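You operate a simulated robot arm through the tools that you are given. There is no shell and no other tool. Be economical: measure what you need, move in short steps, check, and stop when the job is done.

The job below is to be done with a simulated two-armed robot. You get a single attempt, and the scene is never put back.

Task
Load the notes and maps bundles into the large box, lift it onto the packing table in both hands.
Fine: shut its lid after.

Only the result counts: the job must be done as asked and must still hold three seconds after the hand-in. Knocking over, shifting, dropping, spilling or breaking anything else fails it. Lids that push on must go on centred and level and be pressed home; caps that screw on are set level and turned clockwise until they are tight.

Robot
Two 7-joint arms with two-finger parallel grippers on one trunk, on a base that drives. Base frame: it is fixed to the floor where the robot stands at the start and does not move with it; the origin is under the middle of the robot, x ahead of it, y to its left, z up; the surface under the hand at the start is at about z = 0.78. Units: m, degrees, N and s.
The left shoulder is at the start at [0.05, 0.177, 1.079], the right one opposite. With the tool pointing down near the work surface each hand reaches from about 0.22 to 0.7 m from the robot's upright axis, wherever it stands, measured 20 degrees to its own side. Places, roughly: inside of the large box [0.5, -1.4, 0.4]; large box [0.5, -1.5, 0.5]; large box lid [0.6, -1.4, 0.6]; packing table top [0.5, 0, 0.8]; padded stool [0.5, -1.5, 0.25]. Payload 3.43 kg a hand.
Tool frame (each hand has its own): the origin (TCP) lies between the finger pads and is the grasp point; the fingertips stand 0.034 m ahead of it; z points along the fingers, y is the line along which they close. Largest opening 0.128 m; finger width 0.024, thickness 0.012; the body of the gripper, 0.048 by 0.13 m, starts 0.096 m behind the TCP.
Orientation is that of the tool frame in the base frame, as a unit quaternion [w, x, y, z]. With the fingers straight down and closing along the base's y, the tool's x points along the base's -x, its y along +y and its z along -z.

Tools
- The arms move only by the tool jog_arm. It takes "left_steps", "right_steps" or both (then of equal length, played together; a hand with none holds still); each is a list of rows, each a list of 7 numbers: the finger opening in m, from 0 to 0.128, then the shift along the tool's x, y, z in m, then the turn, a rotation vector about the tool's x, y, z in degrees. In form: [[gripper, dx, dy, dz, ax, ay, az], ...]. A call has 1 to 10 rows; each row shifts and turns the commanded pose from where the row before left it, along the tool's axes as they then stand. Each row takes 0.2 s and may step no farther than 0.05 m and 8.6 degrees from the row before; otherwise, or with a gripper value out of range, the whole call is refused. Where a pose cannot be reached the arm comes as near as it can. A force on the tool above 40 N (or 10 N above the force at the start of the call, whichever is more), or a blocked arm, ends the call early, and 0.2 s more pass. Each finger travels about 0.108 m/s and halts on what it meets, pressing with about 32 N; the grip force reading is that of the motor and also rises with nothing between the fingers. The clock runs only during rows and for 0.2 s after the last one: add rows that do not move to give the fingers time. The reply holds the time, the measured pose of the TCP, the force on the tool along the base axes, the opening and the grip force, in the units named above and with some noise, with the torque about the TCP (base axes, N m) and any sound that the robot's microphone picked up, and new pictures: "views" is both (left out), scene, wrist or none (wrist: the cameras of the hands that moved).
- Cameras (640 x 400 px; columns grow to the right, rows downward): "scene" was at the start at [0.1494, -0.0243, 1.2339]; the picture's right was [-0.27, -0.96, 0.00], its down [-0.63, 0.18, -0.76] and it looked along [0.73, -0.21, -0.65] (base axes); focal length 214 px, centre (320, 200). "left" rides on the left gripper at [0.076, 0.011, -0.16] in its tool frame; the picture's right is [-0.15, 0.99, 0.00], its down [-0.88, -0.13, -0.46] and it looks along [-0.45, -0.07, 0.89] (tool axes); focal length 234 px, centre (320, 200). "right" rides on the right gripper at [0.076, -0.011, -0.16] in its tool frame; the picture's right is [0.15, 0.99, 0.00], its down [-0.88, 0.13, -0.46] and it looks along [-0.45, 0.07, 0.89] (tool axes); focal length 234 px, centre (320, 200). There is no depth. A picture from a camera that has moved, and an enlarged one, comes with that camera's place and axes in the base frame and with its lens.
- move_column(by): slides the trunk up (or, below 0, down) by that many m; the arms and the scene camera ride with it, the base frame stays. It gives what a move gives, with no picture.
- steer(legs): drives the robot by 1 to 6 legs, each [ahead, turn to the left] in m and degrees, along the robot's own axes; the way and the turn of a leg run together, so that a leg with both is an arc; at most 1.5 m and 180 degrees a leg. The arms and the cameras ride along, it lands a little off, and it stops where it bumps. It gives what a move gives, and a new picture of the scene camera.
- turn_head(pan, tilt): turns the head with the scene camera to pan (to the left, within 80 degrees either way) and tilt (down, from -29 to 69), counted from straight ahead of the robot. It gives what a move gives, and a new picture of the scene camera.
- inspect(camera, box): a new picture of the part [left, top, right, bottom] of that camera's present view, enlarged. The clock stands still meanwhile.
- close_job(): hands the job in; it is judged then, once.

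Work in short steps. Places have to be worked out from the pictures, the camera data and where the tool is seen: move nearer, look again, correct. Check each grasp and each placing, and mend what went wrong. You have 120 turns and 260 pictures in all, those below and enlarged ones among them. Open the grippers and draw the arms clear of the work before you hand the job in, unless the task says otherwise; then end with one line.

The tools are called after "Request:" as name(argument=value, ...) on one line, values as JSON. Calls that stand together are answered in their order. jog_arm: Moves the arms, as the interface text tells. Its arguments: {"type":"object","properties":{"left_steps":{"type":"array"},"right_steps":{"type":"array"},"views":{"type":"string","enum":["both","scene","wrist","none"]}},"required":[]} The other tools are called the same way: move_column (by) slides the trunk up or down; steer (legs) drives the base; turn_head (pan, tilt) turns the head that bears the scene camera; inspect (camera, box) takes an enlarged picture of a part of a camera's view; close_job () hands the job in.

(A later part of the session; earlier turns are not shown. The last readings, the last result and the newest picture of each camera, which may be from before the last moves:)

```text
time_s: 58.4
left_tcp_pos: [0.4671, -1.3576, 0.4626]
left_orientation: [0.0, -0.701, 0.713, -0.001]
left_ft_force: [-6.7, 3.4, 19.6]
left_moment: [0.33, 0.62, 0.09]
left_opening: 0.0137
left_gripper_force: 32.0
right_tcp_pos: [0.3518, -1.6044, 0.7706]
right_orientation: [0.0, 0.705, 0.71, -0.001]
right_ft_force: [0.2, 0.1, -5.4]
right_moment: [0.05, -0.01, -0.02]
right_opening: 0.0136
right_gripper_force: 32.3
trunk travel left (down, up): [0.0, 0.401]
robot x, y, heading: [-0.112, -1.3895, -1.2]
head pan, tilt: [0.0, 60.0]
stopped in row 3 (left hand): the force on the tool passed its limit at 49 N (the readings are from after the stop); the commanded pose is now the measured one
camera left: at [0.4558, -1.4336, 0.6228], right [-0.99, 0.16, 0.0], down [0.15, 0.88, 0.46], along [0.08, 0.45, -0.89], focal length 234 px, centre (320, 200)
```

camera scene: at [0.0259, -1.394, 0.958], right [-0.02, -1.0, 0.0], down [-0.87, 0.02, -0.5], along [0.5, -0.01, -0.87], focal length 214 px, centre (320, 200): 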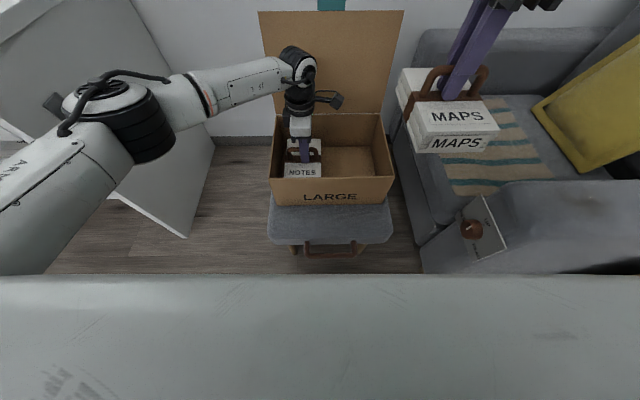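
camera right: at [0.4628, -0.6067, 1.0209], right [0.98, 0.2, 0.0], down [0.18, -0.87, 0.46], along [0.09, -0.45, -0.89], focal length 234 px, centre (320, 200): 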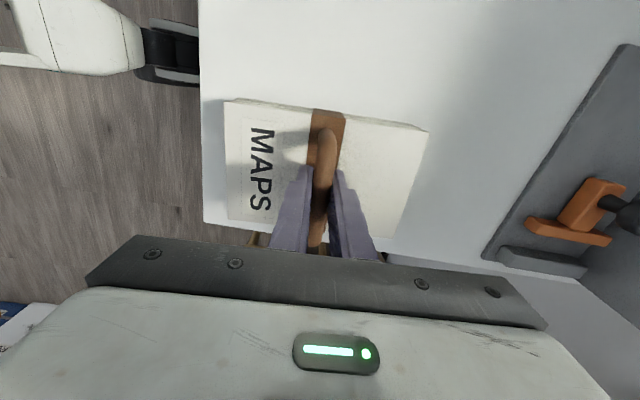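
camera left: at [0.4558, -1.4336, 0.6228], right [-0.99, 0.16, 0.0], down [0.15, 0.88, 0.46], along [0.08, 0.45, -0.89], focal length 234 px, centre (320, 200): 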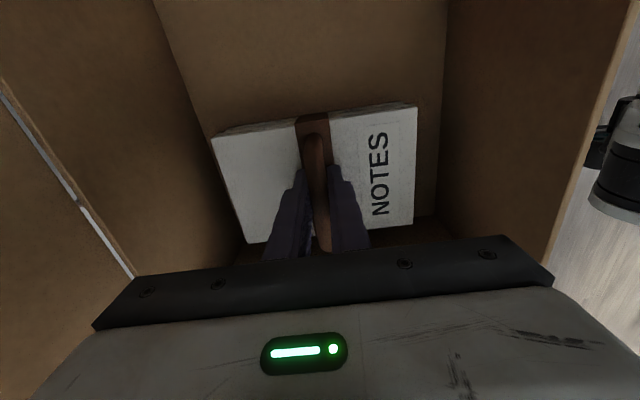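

Contact with the box floor (bundle base ≈0.383). I open the fingers a little and back out upward.

Request:
jog_arm(left_steps=[[0.0, 0, 0, -0.002, 0, 0, 0], [0.03, 0, 0, 0, 0, 0, 0], [0.06, 0, 0, 0, 0, 0, 0], [0.06, 0, 0, 0, 0, 0, 0], [0.06, 0, 0, -0.03, 0, 0, 0], [0.06, 0, 0, -0.04, 0, 0, 0], [0.06, 0, 0, -0.04, 0, 0, 0]], views="both")

```text
time_s: 60.0
left_tcp_pos: [0.4689, -1.3582, 0.5691]
left_orientation: [0.0, -0.701, 0.714, 0.001]
left_ft_force: [0.1, 0.3, -0.6]
left_moment: [-0.02, 0.01, -0.01]
left_opening: 0.06
left_gripper_force: 0.2
right_tcp_pos: [0.3534, -1.6047, 0.7712]
right_orientation: [-0.001, 0.704, 0.71, 0.0]
right_ft_force: [0.5, 0.1, -5.2]
right_moment: [0.02, 0.01, -0.01]
right_opening: 0.0134
right_gripper_force: 32.5
trunk travel left (down, up): [0.0, 0.401]
robot x, y, heading: [-0.1142, -1.3907, -1.1]
head pan, tilt: [0.0, 60.0]
camera scene: at [0.0253, -1.3939, 0.958], right [-0.02, -1.0, 0.0], down [-0.87, 0.02, -0.5], along [0.5, -0.01, -0.87], focal length 214 px, centre (320, 200)
camera left: at [0.4565, -1.435, 0.7304], right [-0.99, 0.16, 0.0], down [0.15, 0.88, 0.46], along [0.07, 0.45, -0.89], focal length 234 px, centre (320, 200)
```

scene: 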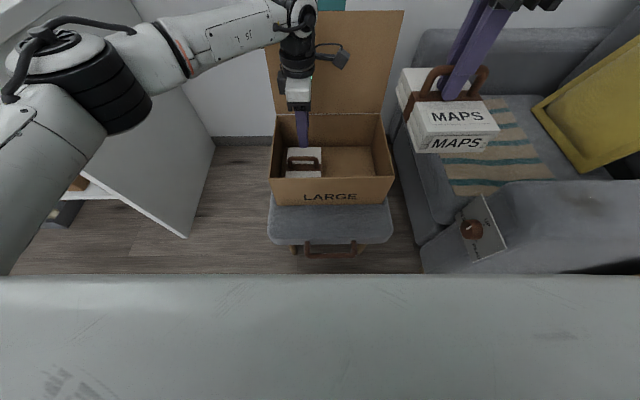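
left: 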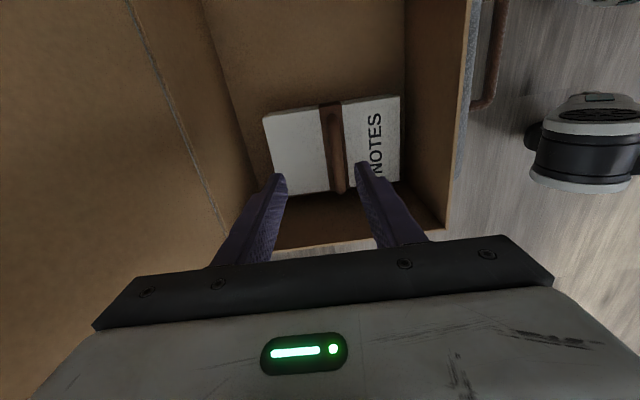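

Notes rests flat, clear of the walls. I pull the left hand up and aside, then bring maps over the right half.

Request:
jog_arm(left_steps=[[0.06, 0, 0, -0.05, 0, 0, 0], [0.06, 0, 0, -0.05, 0, 0, 0], [0.06, 0, 0, -0.05, 0, 0, 0], [0.06, 0, 0, -0.05, 0, 0, 0], [0.06, -0.04, 0.03, 0, 0, 0, 0], [0.06, -0.04, 0.03, 0, 0, 0, 0], [0.06, -0.02, 0.03, 0, 0, 0, 0], [0.06, 0, 0, 0, 0, 0, 0], [0.06, 0, 0, 0, 0, 0, 0], [0.06, 0, 0, 0, 0, 0, 0]], right_steps=[[0, 0, 0, 0, 0, 0, 0], [0, 0, 0, 0, 0, 0, 0], [0, 0, 0, 0, 0, 0, 0], [0, 0, 0, 0, 0, 0, 0], [0, 0, 0, 0, 0, 0, 0], [0, 0.029, 0.0275, 0, 0, 0, 1.8], [0, 0.029, 0.0275, 0, 0, 0, 0], [0, 0.029, 0.0275, 0, 0, 0, 0], [0, 0.029, 0.0275, 0, 0, 0, 0], [0, 0, 0, 0, 0, 0, 0]], views="both")

```text
time_s: 62.1
left_tcp_pos: [0.3774, -1.257, 0.7715]
left_orientation: [-0.001, -0.7, 0.714, 0.0]
left_ft_force: [-0.2, 0.3, -0.1]
left_moment: [0.04, 0.03, -0.01]
left_opening: 0.06
left_gripper_force: 0.1
right_tcp_pos: [0.4647, -1.4899, 0.7733]
right_orientation: [0.001, 0.716, 0.699, -0.001]
right_ft_force: [0.3, 0.6, -5.0]
right_moment: [0.03, -0.03, 0.03]
right_opening: 0.0136
right_gripper_force: 31.8
trunk travel left (down, up): [0.0, 0.401]
robot x, y, heading: [-0.1115, -1.387, -1.2]
head pan, tilt: [0.0, 60.0]
camera scene: at [0.0254, -1.3937, 0.958], right [-0.02, -1.0, 0.0], down [-0.87, 0.02, -0.5], along [0.5, -0.01, -0.87], focal length 214 px, centre (320, 200)
camera right: at [0.4555, -1.413, 0.9306], right [0.99, 0.12, 0.0], down [0.11, -0.88, 0.46], along [0.06, -0.45, -0.89], focal length 234 px, centre (320, 200)
camera left: at [0.3656, -1.332, 0.9312], right [-0.99, 0.16, 0.0], down [0.15, 0.88, 0.46], along [0.07, 0.45, -0.89], focal length 234 px, centre (320, 200)
```

scene: 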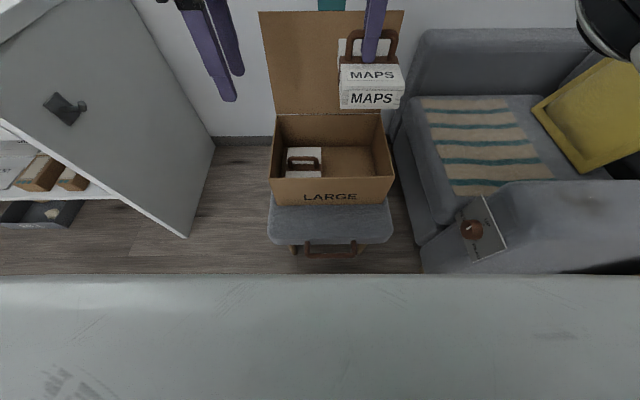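
right: 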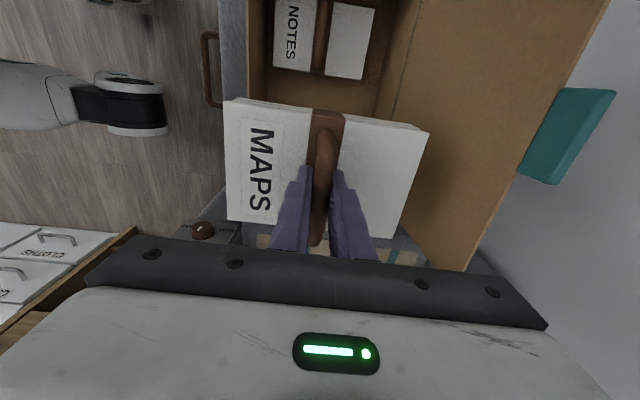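
left: 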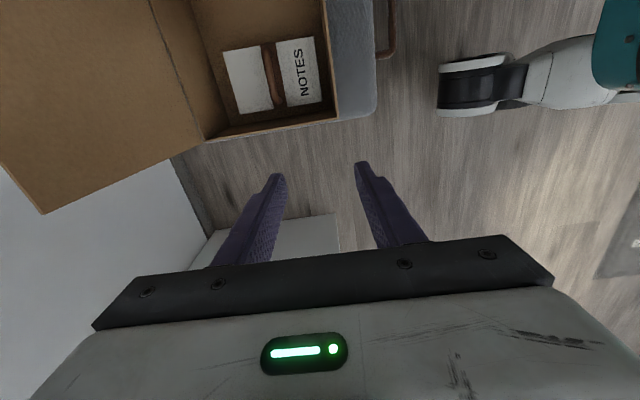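

Right-hand bundle is lined up with ~3.5 cm gap each side. Lowering.

Request:
jog_arm(right_steps=[[0.0, 0, 0, 0.04, 0, 0, 0], [0.0, 0, 0, 0.04, 0, 0, 0], [0.0, 0, 0, 0.04, 0, 0, 0], [0.0, 0, 0, 0.04, 0, 0, 0], [0.0, 0, 0, 0.04, 0, 0, 0], [0.0, 0, 0, 0.04, 0, 0, 0], [0.0, 0, 0, 0.04, 0, 0, 0], [0.0, 0, 0, 0.01, 0, 0, 0], [0.0, 0, 0, 0, 0, 0, 0]], views="both")

```text
time_s: 64.2
left_tcp_pos: [0.378, -1.2559, 0.7714]
left_orientation: [0.0, -0.701, 0.713, 0.0]
left_ft_force: [-0.4, 0.3, 0.1]
left_moment: [-0.01, 0.01, -0.01]
left_opening: 0.06
left_gripper_force: 0.0
right_tcp_pos: [0.4639, -1.491, 0.4799]
right_orientation: [0.0, 0.716, 0.698, 0.0]
right_ft_force: [-0.2, 0.0, -5.8]
right_moment: [0.02, 0.02, 0.0]
right_opening: 0.0136
right_gripper_force: 31.9
trunk travel left (down, up): [0.0, 0.401]
robot x, y, heading: [-0.1087, -1.3904, -1.3]
head pan, tilt: [0.0, 60.0]
camera scene: at [0.0254, -1.3938, 0.958], right [-0.02, -1.0, 0.0], down [-0.87, 0.02, -0.5], along [0.5, -0.01, -0.87], focal length 214 px, centre (320, 200)
camera right: at [0.4549, -1.4136, 0.6389], right [0.99, 0.12, 0.0], down [0.11, -0.88, 0.46], along [0.06, -0.45, -0.89], focal length 234 px, centre (320, 200)
```

scene: 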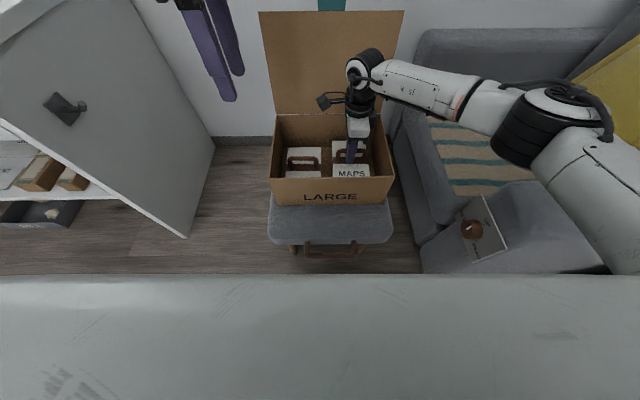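
right: 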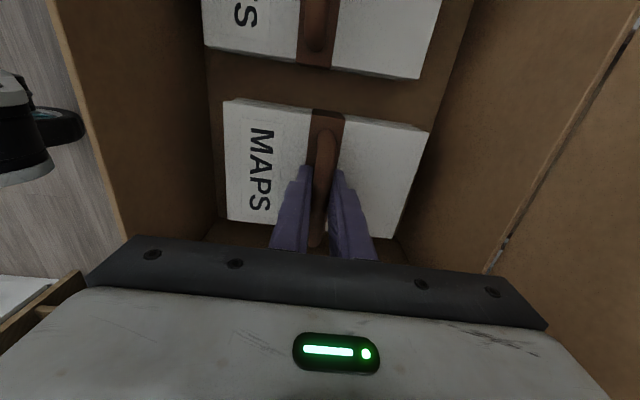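

Now the last ~2 cm down, release, and lift the hand away.

Request:
jog_arm(right_steps=[[0.0, 0, 0, 0.01, 0, 0, 0], [0.0, 0, 0, 0.005, 0, 0, 0], [0.0, 0, 0, 0.003, 0, 0, 0], [0.0, 0, 0, 0, 0, 0, 0]], views="none")

Request:
jog_arm(right_steps=[[0.0, 0, 0, 0, 0, 0, 0], [0.03, 0, 0, 0, 0, 0, 0], [0.06, 0, 0, 0, 0, 0, 0], [0.06, 0, 0, 0, 0, 0, 0], [0.06, 0, 0, -0.03, 0, 0, 0], [0.06, 0, 0, -0.04, 0, 0, 0], [0.06, 0, 0, -0.05, 0, 0, 0], [0.06, 0, 0, -0.05, 0, 0, 0], [0.06, 0, 0, -0.05, 0, 0, 0], [0.06, 0, 0, -0.05, 0, 0, 0]], views="both")

```text
time_s: 65.2
left_tcp_pos: [0.3764, -1.2564, 0.7711]
left_orientation: [0.001, -0.701, 0.714, 0.001]
left_ft_force: [-0.6, 0.5, 0.1]
left_moment: [0.0, -0.01, 0.01]
left_opening: 0.0599
left_gripper_force: 0.1
right_tcp_pos: [0.4641, -1.4931, 0.4656]
right_orientation: [0.002, 0.716, 0.698, 0.002]
right_ft_force: [-10.4, -4.6, 20.0]
right_moment: [-0.21, 0.06, -0.01]
right_opening: 0.0134
right_gripper_force: 32.2
trunk travel left (down, up): [0.0, 0.401]
robot x, y, heading: [-0.1072, -1.3909, -1.0]
head pan, tilt: [0.0, 60.0]
```

```text
time_s: 67.3
left_tcp_pos: [0.3767, -1.256, 0.7707]
left_orientation: [-0.001, -0.7, 0.714, 0.0]
left_ft_force: [0.0, 0.2, 0.0]
left_moment: [0.0, 0.04, 0.0]
left_opening: 0.0601
left_gripper_force: 0.1
right_tcp_pos: [0.4648, -1.4952, 0.7336]
right_orientation: [0.0, 0.716, 0.698, 0.0]
right_ft_force: [-0.1, -1.2, -0.1]
right_moment: [0.0, 0.03, 0.01]
right_opening: 0.0599
right_gripper_force: 0.0
trunk travel left (down, up): [0.0, 0.401]
robot x, y, heading: [-0.1108, -1.3894, -1.3]
head pan, tilt: [0.0, 60.0]
camera scene: at [0.0251, -1.3938, 0.9581], right [-0.02, -1.0, 0.0], down [-0.87, 0.02, -0.5], along [0.5, -0.01, -0.87], focal length 214 px, centre (320, 200)
camera right: at [0.4557, -1.4173, 0.8933], right [0.99, 0.12, 0.0], down [0.11, -0.88, 0.46], along [0.05, -0.45, -0.89], focal length 234 px, centre (320, 200)
```

scene: 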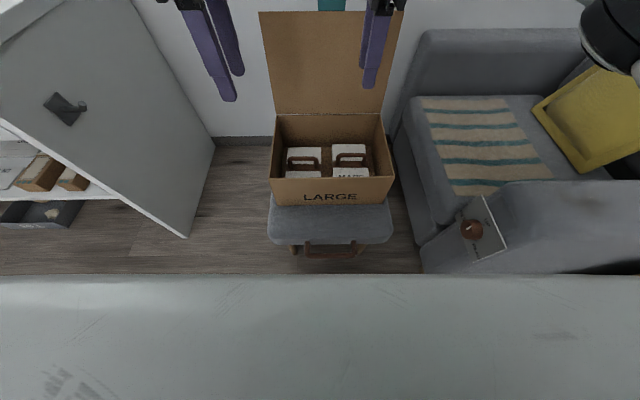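
right: 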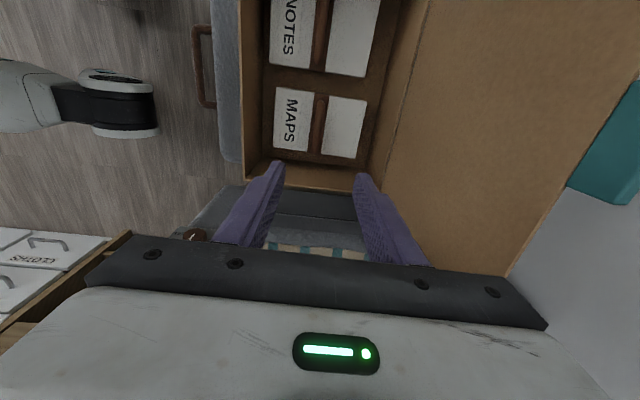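

Both bundles are inside. Now I rotate both hands back so the fingers close along y, for pinching the side walls.

Request:
jog_arm(left_steps=[[0.06, 0, 0, 0, 0, 0, 8.2], [0.06, 0, 0, 0, 0, 0, 8.2], [0.06, 0, 0, 0, 0, 0, 8.2], [0.06, 0, 0, 0, 0, 0, 8.2], [0.06, 0, 0, 0, 0, 0, 8.2], [0.06, 0, 0, 0, 0, 0, 8.2], [0.06, 0, 0, 0, 0, 0, 8.2], [0.06, 0, 0, 0, 0, 0, 8.2], [0.06, 0, 0, 0, 0, 0, 8.2], [0.06, 0, 0, 0, 0, 0, 8.2]], right_steps=[[0.06, 0, 0, -0.01, 0, 0, -8.2], [0.06, 0, 0, -0.01, 0, 0, -8.2], [0.06, 0, 0, -0.01, 0, 0, -8.2], [0.06, 0, 0, -0.01, 0, 0, -8.2], [0.06, 0, 0, 0, 0, 0, -8.2], [0.06, 0, 0, 0, 0, 0, -8.2], [0.06, 0, 0, 0, 0, 0, -8.2], [0.06, 0, 0, 0, 0, 0, -8.2], [0.06, 0, 0, 0, 0, 0, -8.2], [0.06, 0, 0, 0, 0, 0, -8.2]], views="none")

Request:
jog_arm(left_steps=[[0.06, 0, 0, 0, 0, 0, 8.2], [0.06, -0.03, 0, 0, 0, 0, 0], [0.06, -0.03, 0, 0, 0, 0, 0], [0.06, 0, 0, 0, 0, 0, 0]], right_steps=[[0.06, 0, 0, 0, 0, 0, -8.2], [0.06, 0, -0.03, 0, 0, 0, 0], [0.06, 0, -0.03, 0, 0, 0, 0], [0.06, 0, -0.03, 0, 0, 0, 0]], views="both")

```text
time_s: 69.5
left_tcp_pos: [0.3808, -1.2537, 0.7722]
left_orientation: [0.001, -0.06, 0.998, 0.0]
left_ft_force: [0.4, -1.0, -0.4]
left_moment: [-0.01, -0.02, 0.0]
left_opening: 0.0599
left_gripper_force: 0.1
right_tcp_pos: [0.4624, -1.4928, 0.7722]
right_orientation: [0.0, 0.081, 0.997, 0.0]
right_ft_force: [0.0, 0.4, 0.0]
right_moment: [0.01, 0.03, -0.01]
right_opening: 0.06
right_gripper_force: 0.1
trunk travel left (down, up): [0.0, 0.401]
robot x, y, heading: [-0.1094, -1.3879, -0.8]
head pan, tilt: [0.0, 60.0]
```

```text
time_s: 70.5
left_tcp_pos: [0.4409, -1.2564, 0.7712]
left_orientation: [0.0, 0.011, 1.0, 0.0]
left_ft_force: [0.1, 1.5, -0.1]
left_moment: [-0.02, -0.03, 0.0]
left_opening: 0.0599
left_gripper_force: 0.1
right_tcp_pos: [0.4623, -1.5815, 0.7713]
right_orientation: [0.0, 0.011, 1.0, 0.001]
right_ft_force: [-0.2, 0.7, 0.9]
right_moment: [-0.04, 0.01, -0.01]
right_opening: 0.06
right_gripper_force: 0.1
trunk travel left (down, up): [0.0, 0.401]
robot x, y, heading: [-0.1097, -1.3904, -1.1]
head pan, tilt: [0.0, 60.0]
camera scene: at [0.0251, -1.3937, 0.9581], right [-0.02, -1.0, 0.0], down [-0.87, 0.02, -0.5], along [0.5, -0.01, -0.87], focal length 214 px, centre (320, 200)
camera right: at [0.3874, -1.5896, 0.931], right [-0.13, 0.99, 0.0], down [0.88, 0.11, 0.46], along [0.45, 0.06, -0.89], focal length 234 px, centre (320, 200)
camera left: at [0.3664, -1.2447, 0.9318], right [0.17, 0.99, 0.0], down [0.88, -0.15, 0.46], along [0.45, -0.08, -0.89], focal length 234 px, centre (320, 200)
```

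scene: 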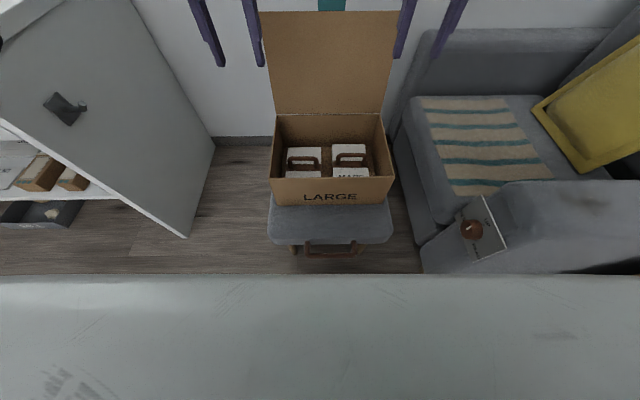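
right: 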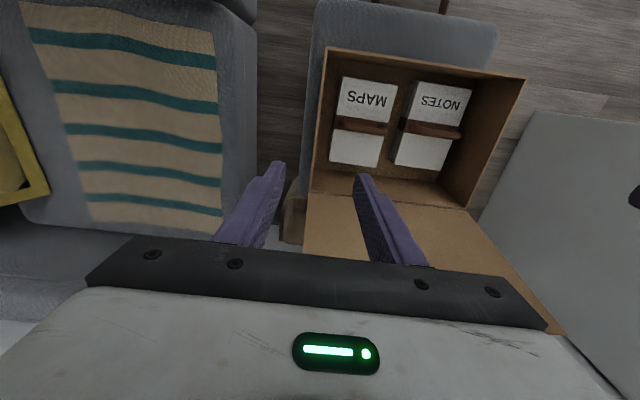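
left: 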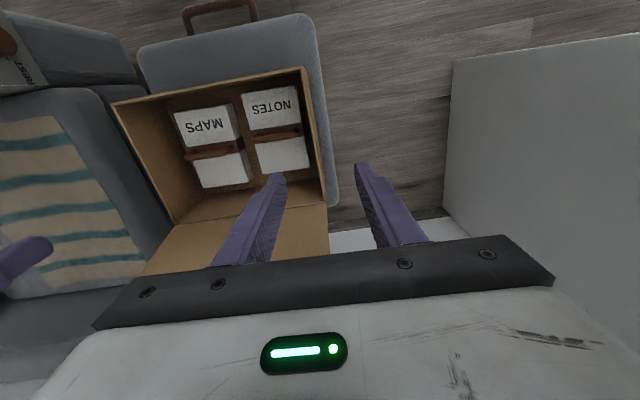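

Side walls measured at y≈−1.267 and −1.581, rim z≈0.51. I align both hands at x≈0.472 and lower so the fingers straddle the walls, stopping slightly high to check.

Request:
jog_arm(left_steps=[[0.06, -0.031, -0.011, 0, 0, 0, 0], [0.06, 0, 0, 0.04, 0, 0, 0], [0.06, 0, 0, 0.04, 0, 0, 0], [0.06, 0, 0, 0.04, 0, 0, 0], [0.06, 0, 0, 0.04, 0, 0, 0], [0.06, 0, 0, 0.04, 0, 0, 0], [0.06, 0, 0, 0, 0, 0, 0]], right_steps=[[0.06, -0.01, 0, 0, 0, 0, 0], [0.06, 0, 0, 0.04, 0, 0, 0], [0.06, 0, 0, 0.04, 0, 0, 0], [0.06, 0, 0, 0.04, 0, 0, 0], [0.06, 0, 0, 0.04, 0, 0, 0], [0.06, 0, 0, 0.04, 0, 0, 0], [0.06, 0, 0, 0, 0, 0, 0]], views="both")

```text
time_s: 72.2
left_tcp_pos: [0.4705, -1.2679, 0.5717]
left_orientation: [0.0, 0.01, 1.0, 0.0]
left_ft_force: [0.1, 0.7, 0.0]
left_moment: [-0.01, 0.01, 0.02]
left_opening: 0.0599
left_gripper_force: 0.0
right_tcp_pos: [0.473, -1.5795, 0.5729]
right_orientation: [-0.001, 0.011, 1.0, -0.001]
right_ft_force: [-0.9, -1.1, 0.0]
right_moment: [-0.01, 0.0, 0.01]
right_opening: 0.06
right_gripper_force: 0.0
trunk travel left (down, up): [0.0, 0.401]
robot x, y, heading: [-0.11, -1.3895, -0.9]
head pan, tilt: [0.0, 60.0]
camera scene: at [0.0251, -1.3937, 0.9581], right [-0.02, -1.0, 0.0], down [-0.87, 0.02, -0.5], along [0.5, -0.01, -0.87], focal length 214 px, centre (320, 200)
camera right: at [0.3967, -1.5882, 0.7314], right [-0.13, 0.99, 0.0], down [0.88, 0.11, 0.46], along [0.45, 0.06, -0.89], focal length 234 px, centre (320, 200)
camera left: at [0.3953, -1.2552, 0.7311], right [0.17, 0.99, 0.0], down [0.88, -0.15, 0.46], along [0.45, -0.08, -0.89], focal length 234 px, centre (320, 200)
```

scene: 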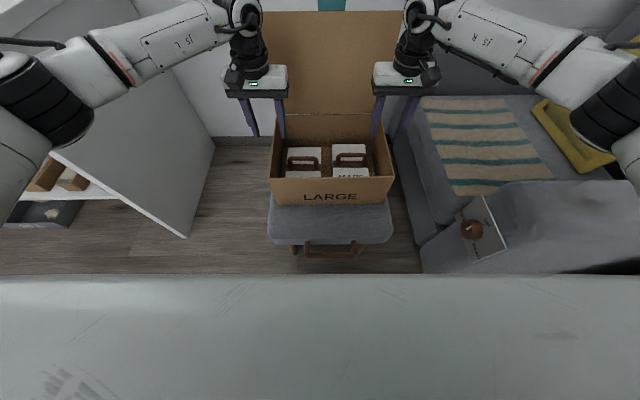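
right: 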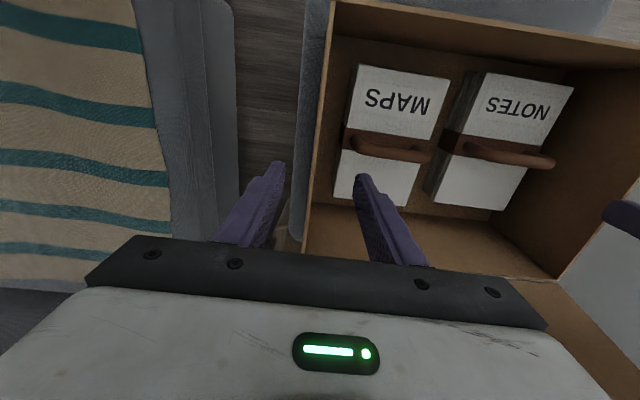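
left: 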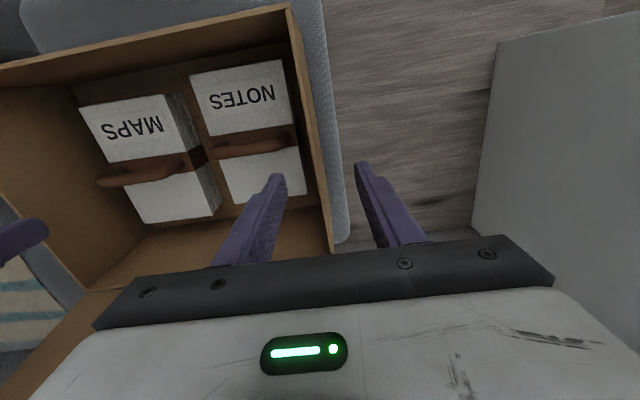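

Both walls lie centred between the fingers. Narrow the opening, lower to z≈0.47 and close together.

Request:
jog_arm(left_steps=[[0.04, 0, 0, 0.03, 0, 0, 0], [0.04, 0, 0, 0.04, 0, 0, 0], [0.04, 0, 0, 0.03, 0, 0, 0], [0.04, 0, 0, 0, 0, 0, 0]], right_steps=[[0.04, 0, 0, 0.03, 0, 0, 0], [0.04, 0, 0, 0.04, 0, 0, 0], [0.04, 0, 0, 0.03, 0, 0, 0], [0.04, 0, 0, 0, 0, 0, 0]], views="both")

```text
time_s: 73.2
left_tcp_pos: [0.4706, -1.2712, 0.4706]
left_orientation: [0.0, 0.011, 1.0, 0.0]
left_ft_force: [0.1, 0.1, 0.5]
left_moment: [-0.01, -0.02, -0.01]
left_opening: 0.0398
left_gripper_force: 0.1
right_tcp_pos: [0.4758, -1.5808, 0.4732]
right_orientation: [-0.001, 0.009, 1.0, 0.0]
right_ft_force: [0.1, 0.0, -0.7]
right_moment: [0.01, 0.02, -0.02]
right_opening: 0.0401
right_gripper_force: 0.0
trunk travel left (down, up): [0.0, 0.401]
robot x, y, heading: [-0.1062, -1.3888, -1.2]
head pan, tilt: [0.0, 60.0]
camera scene: at [0.0251, -1.3937, 0.9581], right [-0.02, -1.0, 0.0], down [-0.87, 0.02, -0.5], along [0.5, -0.01, -0.87], focal length 214 px, centre (320, 200)
camera right: at [0.3999, -1.5891, 0.6316], right [-0.13, 0.99, 0.0], down [0.88, 0.11, 0.46], along [0.45, 0.06, -0.89], focal length 234 px, centre (320, 200)
camera left: at [0.3946, -1.259, 0.6305], right [0.17, 0.99, 0.0], down [0.88, -0.15, 0.46], along [0.45, -0.08, -0.89], focal length 234 px, centre (320, 200)
```

scene: 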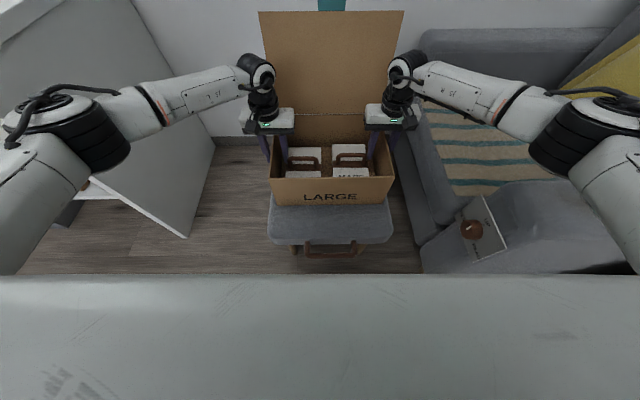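
right: 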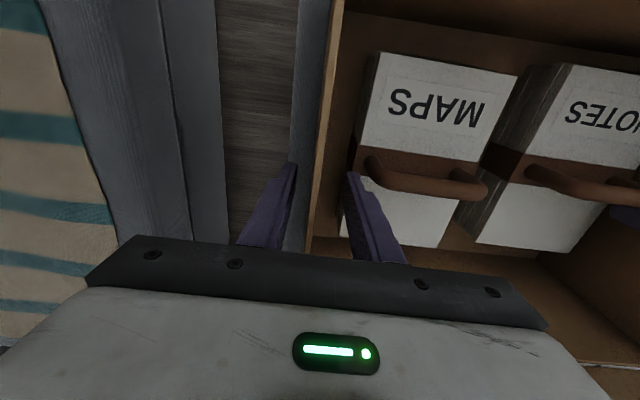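
left: 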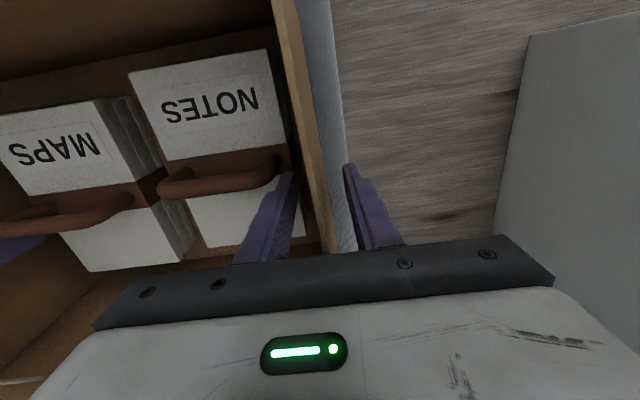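

Walls are between the fingers on both sides. Close both grippers.

Request:
jog_arm(left_steps=[[0.02, 0, 0.002, 0, 0, 0, 0], [0.0, 0, 0, 0, 0, 0, 0], [0.0, 0, 0, 0, 0, 0, 0], [0.0, 0, 0, 0, 0, 0, 0]], right_steps=[[0.02, 0, 0, 0, 0, 0, 0], [0.0, 0, 0, 0, 0, 0, 0], [0.0, 0, 0, 0, 0, 0, 0], [0.0, 0, 0, 0, 0, 0, 0]], views="none")

```text
time_s: 74.2
left_tcp_pos: [0.4706, -1.2668, 0.4708]
left_orientation: [0.0, 0.01, 1.0, 0.001]
left_ft_force: [4.2, 9.8, -0.2]
left_moment: [-1.3, 0.8, 0.8]
left_opening: 0.0039
left_gripper_force: 32.4
right_tcp_pos: [0.476, -1.5826, 0.4713]
right_orientation: [0.0, 0.011, 1.0, -0.001]
right_ft_force: [-5.2, -15.6, 2.2]
right_moment: [1.61, -0.66, 0.78]
right_opening: 0.0039
right_gripper_force: 31.9
trunk travel left (down, up): [0.0, 0.401]
robot x, y, heading: [-0.106, -1.3909, -1.1]
head pan, tilt: [0.0, 60.0]
```

Both walls are pinched (3.9 mm). I relax the slight internal stress and raise the trunk a little to test the lift.

Request:
jog_arm(left_steps=[[0.0, 0, 0.0015, 0, 0, 0, 0], [0.0, 0, 0, 0, 0, 0, 0]], right_steps=[[0.0, 0, -0.0015, 0, 0, 0, 0], [0.0, 0, 0, 0, 0, 0, 0]], views="none")

Request:
move_column(by=0.04)

Request:
inspect(camera="scene", box=[200, 0, 460, 280])

```text
time_s: 74.8
left_tcp_pos: [0.4706, -1.2648, 0.4709]
left_orientation: [0.0, 0.01, 1.0, 0.001]
left_ft_force: [3.7, 7.5, -1.4]
left_moment: [-0.59, -0.36, 0.77]
left_opening: 0.004
left_gripper_force: 32.1
right_tcp_pos: [0.4748, -1.5822, 0.4728]
right_orientation: [-0.001, 0.01, 1.0, 0.0]
right_ft_force: [-1.7, -10.4, 0.8]
right_moment: [0.46, 0.07, 0.78]
right_opening: 0.004
right_gripper_force: 32.4
trunk travel left (down, up): [0.0, 0.401]
robot x, y, heading: [-0.1087, -1.3926, -1.1]
head pan, tilt: [0.0, 60.0]
```

```text
time_s: 75.6
left_tcp_pos: [0.4704, -1.2651, 0.5096]
left_orientation: [-0.001, 0.011, 1.0, 0.001]
left_ft_force: [4.2, 6.7, -8.3]
left_moment: [-0.18, 0.17, 0.81]
left_opening: 0.0043
left_gripper_force: 32.1
right_tcp_pos: [0.4742, -1.5813, 0.512]
right_orientation: [-0.001, 0.01, 1.0, 0.0]
right_ft_force: [-4.9, -6.9, -4.8]
right_moment: [0.64, -0.29, 0.75]
right_opening: 0.004
right_gripper_force: 32.2
trunk travel left (down, up): [-0.04, 0.361]
robot x, y, heading: [-0.1069, -1.3899, -1.2]
head pan, tilt: [0.0, 60.0]
```

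```text
1.43 times, centred on (330, 140) of scene
camera zoom: at [0.0261, -1.3938, 0.9978], right [-0.02, -1.0, 0.0], down [-0.87, 0.02, -0.5], along [0.5, -0.01, -0.87], focal length 306 px, centre (306, 286)
```

zoom: 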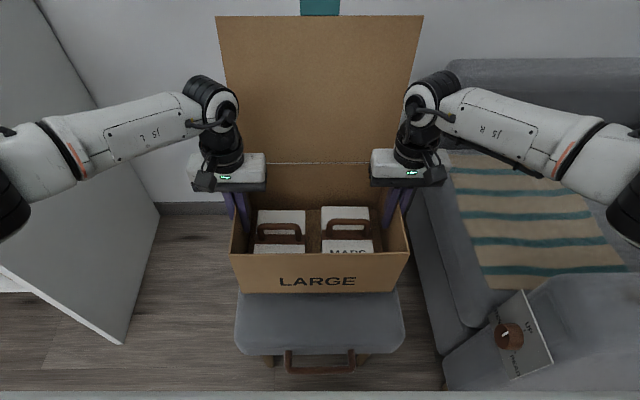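

Load is being taken. I raise further and check that the box comes up level.

Request:
move_column(by=0.12)

Request:
inspect(camera="scene", box=[160, 0, 480, 400])

Request:
inspect(camera="left", box=[0, 0, 640, 400])

```text
time_s: 77.1
left_tcp_pos: [0.4714, -1.2642, 0.6292]
left_orientation: [-0.001, 0.01, 1.0, 0.0]
left_ft_force: [5.3, 5.4, -8.3]
left_moment: [-0.07, -0.27, 0.78]
left_opening: 0.004
left_gripper_force: 32.4
right_tcp_pos: [0.4748, -1.582, 0.6319]
right_orientation: [0.0, 0.011, 1.0, 0.0]
right_ft_force: [-4.5, -5.6, -5.8]
right_moment: [0.61, 0.18, 0.79]
right_opening: 0.004
right_gripper_force: 32.4
trunk travel left (down, up): [-0.16, 0.241]
robot x, y, heading: [-0.1137, -1.3923, -1.2]
head pan, tilt: [0.0, 60.0]
```

```text
1.00 times, centred on (320, 200) of scene (not enlarged: the box is as wide or as high as the picture)
camera zoom: at [0.0263, -1.3938, 1.1178], right [-0.02, -1.0, 0.0], down [-0.87, 0.02, -0.5], along [0.5, -0.01, -0.87], focal length 214 px, centre (320, 200)
```

zoom: 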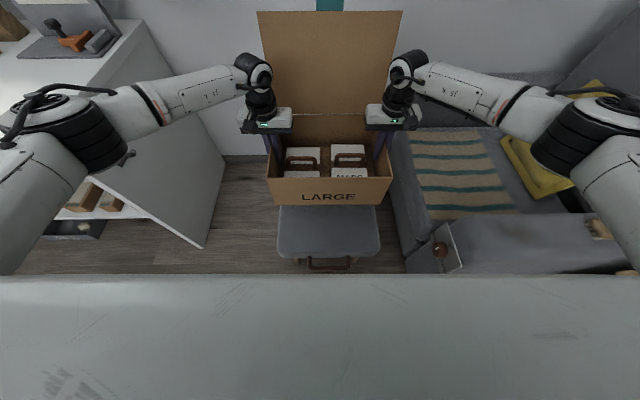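

```text
1.00 times, centred on (320, 200) of left (not enlarged: the box is as wide or as high as the picture)
camera zoom: at [0.3962, -1.2536, 0.7901], right [0.17, 0.99, 0.0], down [0.88, -0.15, 0.45], along [0.45, -0.08, -0.89], focal length 234 px, centre (320, 200)
```

zoom: 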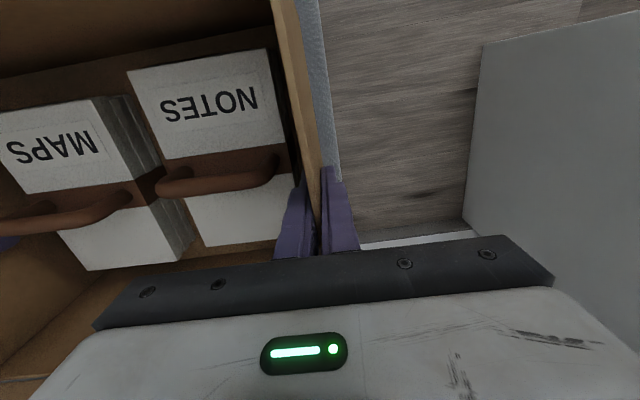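

Box is lifted clear and level (~14 N in all). I raise the trunk fully, then the arms a bit more.

Request:
move_column(by=0.24)

Request:
jog_arm(left_steps=[[0.0, 0, 0, -0.015, 0, 0, 0], [0.0, 0, 0, -0.02, 0, 0, 0], [0.0, 0, 0, -0.02, 0, 0, 0], [0.0, 0, 0, -0.02, 0, 0, 0], [0.0, 0, 0, 0, 0, 0, 0]], right_steps=[[0.0, 0, 0, -0.015, 0, 0, 0], [0.0, 0, 0, -0.02, 0, 0, 0], [0.0, 0, 0, -0.02, 0, 0, 0], [0.0, 0, 0, -0.02, 0, 0, 0], [0.0, 0, 0, 0, 0, 0, 0]], views="scene")

Request:
turn_head(pan=75, tilt=25)

```text
time_s: 79.6
left_tcp_pos: [0.4716, -1.2659, 0.8699]
left_orientation: [-0.001, 0.011, 1.0, 0.0]
left_ft_force: [6.1, 4.8, -8.4]
left_moment: [-0.18, 0.07, 0.77]
left_opening: 0.0041
left_gripper_force: 31.7
right_tcp_pos: [0.4745, -1.5815, 0.8707]
right_orientation: [-0.001, 0.01, 1.0, 0.0]
right_ft_force: [-4.8, -5.2, -5.6]
right_moment: [0.55, -0.21, 0.73]
right_opening: 0.0039
right_gripper_force: 32.1
trunk travel left (down, up): [-0.4, 0.001]
robot x, y, heading: [-0.1079, -1.3882, -1.1]
head pan, tilt: [0.0, 60.0]
```

```text
time_s: 80.8
left_tcp_pos: [0.4698, -1.266, 0.9444]
left_orientation: [-0.001, 0.011, 1.0, 0.0]
left_ft_force: [5.1, 5.1, -6.1]
left_moment: [-0.58, 0.25, 0.76]
left_opening: 0.0039
left_gripper_force: 32.2
right_tcp_pos: [0.4763, -1.5831, 0.9461]
right_orientation: [0.0, 0.011, 1.0, 0.0]
right_ft_force: [-5.5, -5.3, -7.7]
right_moment: [0.29, -0.38, 0.76]
right_opening: 0.004
right_gripper_force: 32.4
trunk travel left (down, up): [-0.4, 0.001]
robot x, y, heading: [-0.1106, -1.3901, -0.9]
head pan, tilt: [0.0, 60.0]
camera scene: at [0.0267, -1.3938, 1.3578], right [-0.02, -1.0, 0.0], down [-0.87, 0.02, -0.5], along [0.5, -0.01, -0.87], focal length 214 px, centre (320, 200)
```

scene: 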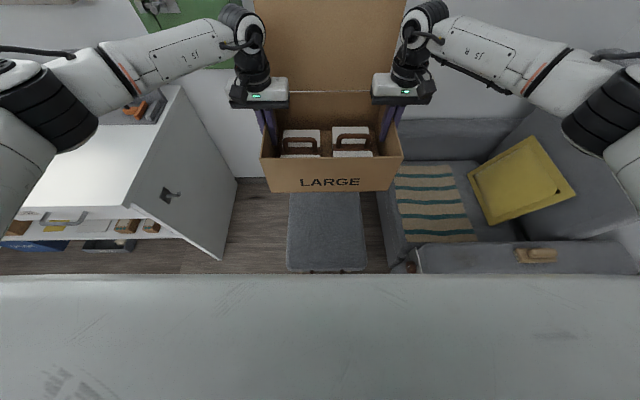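

```text
time_s: 82.2
left_tcp_pos: [0.47, -1.2661, 0.9446]
left_orientation: [0.0, 0.011, 1.0, 0.0]
left_ft_force: [4.9, 7.4, -5.8]
left_moment: [-0.66, 0.06, 0.78]
left_opening: 0.0042
left_gripper_force: 31.9
right_tcp_pos: [0.4753, -1.582, 0.9458]
right_orientation: [0.0, 0.011, 1.0, -0.001]
right_ft_force: [-4.4, -6.6, -7.5]
right_moment: [0.37, -0.13, 0.73]
right_opening: 0.0042
right_gripper_force: 31.7
trunk travel left (down, up): [-0.4, 0.001]
robot x, y, heading: [-0.1109, -1.3921, -1.1]
head pan, tilt: [75.0, 25.0]
camera scene: at [-0.0146, -1.304, 1.408], right [0.96, -0.28, 0.0], down [-0.12, -0.41, -0.91], along [0.25, 0.87, -0.42], focal length 214 px, centre (320, 200)
```

scene: 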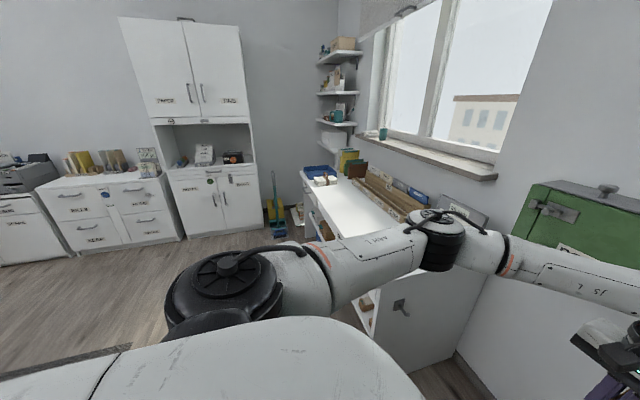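

The way to the left is clear. I back off, turn left, drive along in front of the table, and turn to face it again.

Request:
steer(legs=[[-0.27, 0], [0, 91], [1.0, 0], [0, -90]])

Request:
turn_head(pan=0, tilt=45)

```text
time_s: 96.5
left_tcp_pos: [0.2609, -0.2888, 0.9453]
left_orientation: [-0.001, 0.033, 0.999, 0.001]
left_ft_force: [4.8, 10.8, -5.6]
left_moment: [-0.83, 0.29, 0.76]
left_opening: 0.004
left_gripper_force: 32.3
right_tcp_pos: [0.2523, -0.6049, 0.9468]
right_orientation: [-0.001, 0.034, 0.999, -0.001]
right_ft_force: [-5.3, -11.4, -8.3]
right_moment: [0.36, -0.3, 0.76]
right_opening: 0.0042
right_gripper_force: 32.0
trunk travel left (down, up): [-0.4, 0.001]
robot x, y, heading: [-0.3265, -0.385, -3.9]
head pan, tilt: [75.0, 25.0]
camera scene: at [-0.2256, -0.3043, 1.408], right [0.95, -0.32, 0.0], down [-0.14, -0.4, -0.91], along [0.29, 0.86, -0.42], focal length 214 px, centre (320, 200)
```

scene: 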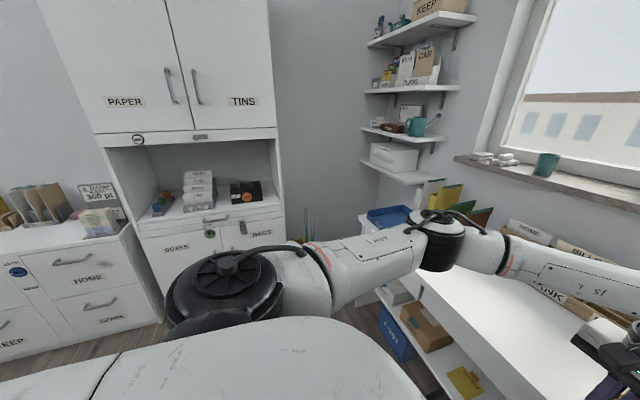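

```text
time_s: 98.0
left_tcp_pos: [0.2612, -0.2884, 0.9444]
left_orientation: [0.0, 0.033, 0.999, 0.001]
left_ft_force: [4.6, -0.4, -6.6]
left_moment: [-0.4, 0.0, 0.77]
left_opening: 0.0042
left_gripper_force: 31.9
right_tcp_pos: [0.2515, -0.6057, 0.9468]
right_orientation: [-0.001, 0.034, 0.999, -0.001]
right_ft_force: [-5.6, 0.7, -7.0]
right_moment: [0.41, -0.11, 0.77]
right_opening: 0.0038
right_gripper_force: 31.7
trunk travel left (down, up): [-0.4, 0.001]
robot x, y, heading: [-0.3259, -0.384, -3.7]
head pan, tilt: [0.0, 45.0]
camera scene: at [-0.1741, -0.3966, 1.3774], right [-0.06, -1.0, 0.0], down [-0.71, 0.05, -0.71], along [0.7, -0.05, -0.71], focal length 214 px, centre (320, 200)
```

scene: 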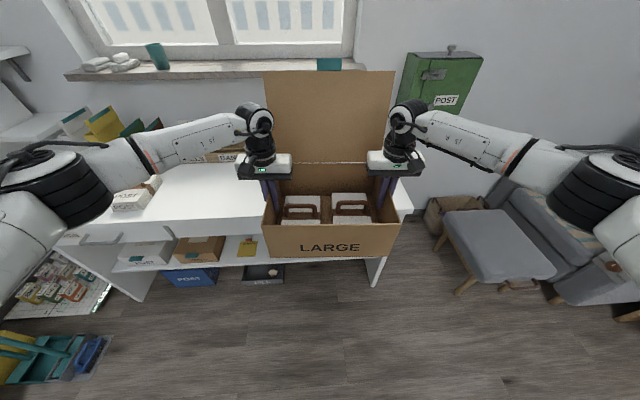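

Turn a few degrees square and advance 0.245 m so the box hangs over the free area of the table.

Request:
steer(legs=[[0, 3.8], [0.245, 0]])

Request:
turn_head(pan=0, tilt=60)

```text
time_s: 100.2
left_tcp_pos: [0.4962, -0.2512, 0.9428]
left_orientation: [-0.002, 0.001, 1.0, 0.001]
left_ft_force: [4.3, 0.4, -5.9]
left_moment: [-0.5, -0.27, 0.76]
left_opening: 0.0041
left_gripper_force: 32.2
right_tcp_pos: [0.5066, -0.5671, 0.9465]
right_orientation: [0.0, 0.001, 1.0, 0.0]
right_ft_force: [-4.8, -0.1, -6.8]
right_moment: [0.35, 0.16, 0.77]
right_opening: 0.0042
right_gripper_force: 32.4
trunk travel left (down, up): [-0.4, 0.001]
robot x, y, heading: [-0.0852, -0.3882, 0.1]
head pan, tilt: [0.0, 45.0]
camera scene: at [0.0699, -0.3867, 1.3773], right [0.0, -1.0, 0.0], down [-0.71, 0.0, -0.71], along [0.71, 0.0, -0.71], focal length 214 px, centre (320, 200)
```

scene: 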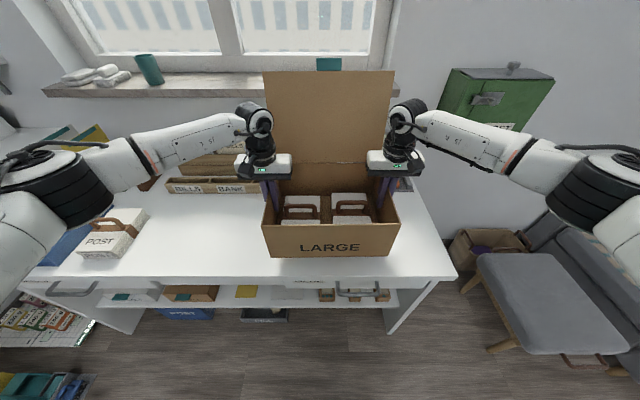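

```text
time_s: 101.0
left_tcp_pos: [0.4977, -0.2522, 0.9438]
left_orientation: [0.0, 0.001, 1.0, 0.001]
left_ft_force: [4.2, -0.6, -7.6]
left_moment: [-0.41, 0.46, 0.8]
left_opening: 0.004
left_gripper_force: 31.7
right_tcp_pos: [0.5061, -0.5672, 0.9458]
right_orientation: [-0.001, 0.002, 1.0, -0.001]
right_ft_force: [-5.5, -0.1, -6.1]
right_moment: [0.51, -0.59, 0.77]
right_opening: 0.004
right_gripper_force: 31.8
trunk travel left (down, up): [-0.4, 0.001]
robot x, y, heading: [-0.0775, -0.3842, -0.3]
head pan, tilt: [0.0, 60.0]
camera scene: at [0.0544, -0.3867, 1.358], right [0.0, -1.0, 0.0], down [-0.87, 0.0, -0.5], along [0.5, 0.0, -0.87], focal length 214 px, centre (320, 200)
```

scene: 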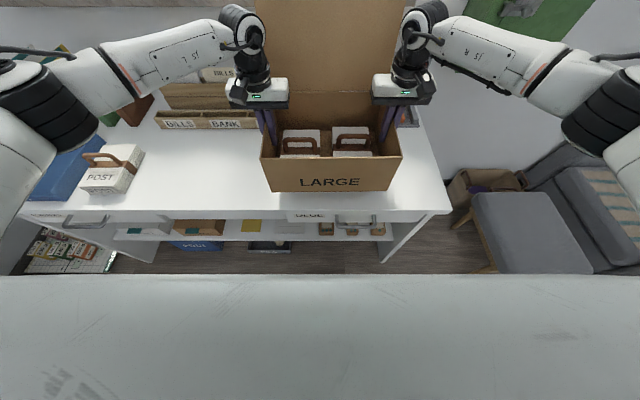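

Box hangs over free table (x≈0.38–0.62, y≈−0.57…−0.25). I lower it gently with both arms, watching the force.

Request:
jog_arm(left_steps=[[0.0, 0, 0, 0.01, 0, 0, 0], [0.0, 0, 0, 0.01, 0, 0, 0], [0.0, 0, 0, 0.01, 0, 0, 0], [0.0, 0, 0, 0, 0, 0, 0]], right_steps=[[0.0, 0, 0, 0.01, 0, 0, 0], [0.0, 0, 0, 0.01, 0, 0, 0], [0.0, 0, 0, 0.01, 0, 0, 0], [0.0, 0, 0, 0, 0, 0, 0]], views="scene")

```text
time_s: 102.0
left_tcp_pos: [0.4949, -0.2498, 0.9145]
left_orientation: [0.0, 0.002, 1.0, 0.0]
left_ft_force: [5.1, -6.7, -16.0]
left_moment: [1.53, -0.92, 0.74]
left_opening: 0.0041
left_gripper_force: 32.3
right_tcp_pos: [0.5065, -0.5661, 0.9163]
right_orientation: [-0.001, 0.0, 1.0, 0.0]
right_ft_force: [-5.2, 6.2, 1.2]
right_moment: [1.15, 0.86, 0.8]
right_opening: 0.0042
right_gripper_force: 32.5
trunk travel left (down, up): [-0.4, 0.001]
robot x, y, heading: [-0.0804, -0.3852, -0.2]
head pan, tilt: [0.0, 60.0]
camera scene: at [0.0543, -0.3867, 1.3579], right [0.0, -1.0, 0.0], down [-0.87, 0.0, -0.5], along [0.5, 0.0, -0.87], focal length 214 px, centre (320, 200)
```

scene: 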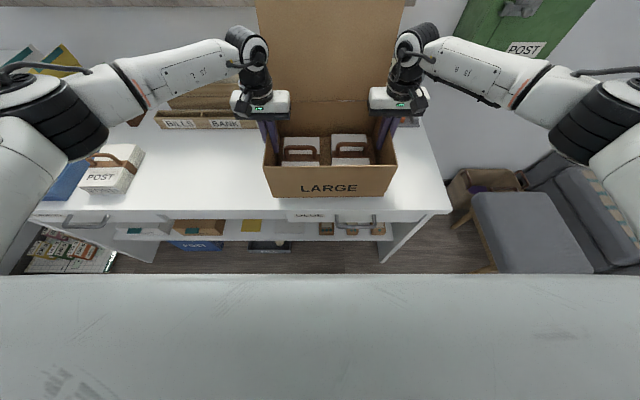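

Load shifted to the left hand (still airborne, sum ~14.8 N); I even it out while continuing down.

Request:
jog_arm(left_steps=[[0.0, 0, 0, 0.002, 0, 0, 0], [0.0, 0, 0, 0.006, 0, 0, 0], [0.0, 0, 0, 0.006, 0, 0, 0], [0.0, 0, 0, 0, 0, 0, 0]], right_steps=[[0.0, 0, 0, 0, 0, 0, 0], [0.0, 0, 0, 0.006, 0, 0, 0], [0.0, 0, 0, 0.006, 0, 0, 0], [0.0, 0, 0, 0, 0, 0, 0]], views="none")

```text
time_s: 103.0
left_tcp_pos: [0.4966, -0.2493, 0.9013]
left_orientation: [0.0, 0.0, 1.0, 0.0]
left_ft_force: [5.4, -4.1, -9.0]
left_moment: [-0.03, 0.2, 0.78]
left_opening: 0.0041
left_gripper_force: 31.8
right_tcp_pos: [0.5065, -0.5659, 0.9024]
right_orientation: [-0.001, 0.0, 1.0, -0.001]
right_ft_force: [-5.1, 4.7, -3.7]
right_moment: [0.77, -0.33, 0.75]
right_opening: 0.0042
right_gripper_force: 32.4
trunk travel left (down, up): [-0.4, 0.001]
robot x, y, heading: [-0.0837, -0.3887, 0.2]
head pan, tilt: [0.0, 60.0]
```

Not yet touching (sum 12.7 N). Continue in 4 mm steps.

Request:
jog_arm(left_steps=[[0.0, 0, 0, 0.005, 0, 0, 0], [0.0, 0, 0, 0.004, 0, 0, 0], [0.0, 0, 0, 0, 0, 0, 0]], right_steps=[[0.0, 0, 0, 0.004, 0, 0, 0], [0.0, 0, 0, 0.004, 0, 0, 0], [0.0, 0, 0, 0, 0, 0, 0]], views="none")

```text
time_s: 103.8
left_tcp_pos: [0.4965, -0.2506, 0.8927]
left_orientation: [0.0, 0.001, 1.0, 0.0]
left_ft_force: [5.4, -0.2, -3.5]
left_moment: [-1.25, 0.76, 0.71]
left_opening: 0.0042
left_gripper_force: 32.0
right_tcp_pos: [0.5065, -0.5666, 0.8942]
right_orientation: [-0.002, 0.001, 1.0, -0.001]
right_ft_force: [-5.1, 0.3, -10.7]
right_moment: [0.29, -0.88, 0.78]
right_opening: 0.004
right_gripper_force: 31.8
trunk travel left (down, up): [-0.4, 0.001]
robot x, y, heading: [-0.081, -0.3842, -0.0]
head pan, tilt: [0.0, 60.0]
```

Request:
jog_arm(left_steps=[[0.0, 0, 0, 0.003, 0, 0, 0], [0.0, 0, 0, 0.004, 0, 0, 0], [0.0, 0, 0, 0, 0, 0, 0]], right_steps=[[0.0, 0, 0, 0.004, 0, 0, 0], [0.0, 0, 0, 0.004, 0, 0, 0], [0.0, 0, 0, 0, 0, 0, 0]], views="scene")

Request:
inspect(camera="scene", box=[240, 90, 420, 230])

```text
time_s: 104.6
left_tcp_pos: [0.4969, -0.2503, 0.8841]
left_orientation: [-0.001, 0.0, 1.0, 0.001]
left_ft_force: [4.2, 4.8, -6.1]
left_moment: [-1.32, 0.07, 0.77]
left_opening: 0.0038
left_gripper_force: 32.0
right_tcp_pos: [0.5064, -0.5663, 0.8866]
right_orientation: [-0.001, 0.002, 1.0, -0.001]
right_ft_force: [-4.6, -6.3, -8.6]
right_moment: [0.93, -0.2, 0.76]
right_opening: 0.0041
right_gripper_force: 32.2
trunk travel left (down, up): [-0.4, 0.001]
robot x, y, heading: [-0.0788, -0.3876, 0.2]
head pan, tilt: [0.0, 60.0]
camera scene: at [0.0545, -0.3867, 1.3579], right [0.0, -1.0, 0.0], down [-0.87, 0.0, -0.5], along [0.5, 0.0, -0.87], focal length 214 px, centre (320, 200)
```

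scene: 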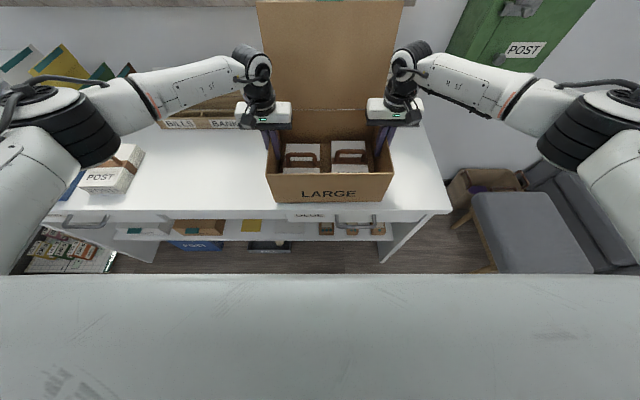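

```text
2.86 times, centred on (330, 160) of scene
camera zoom: at [0.0545, -0.3867, 1.3579], right [0.0, -1.0, 0.0], down [-0.87, 0.0, -0.5], along [0.5, 0.0, -0.87], focal length 613 px, centre (291, 314)
```

zoom: 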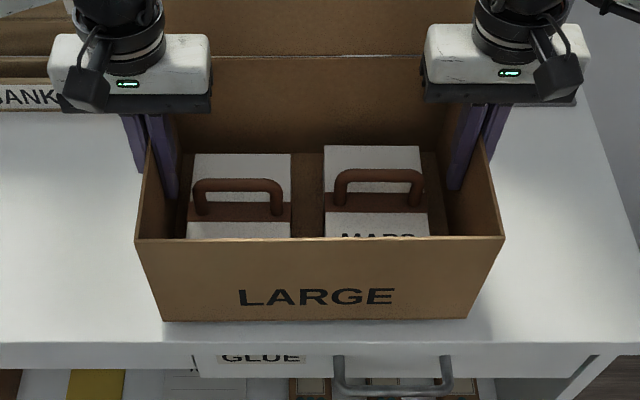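

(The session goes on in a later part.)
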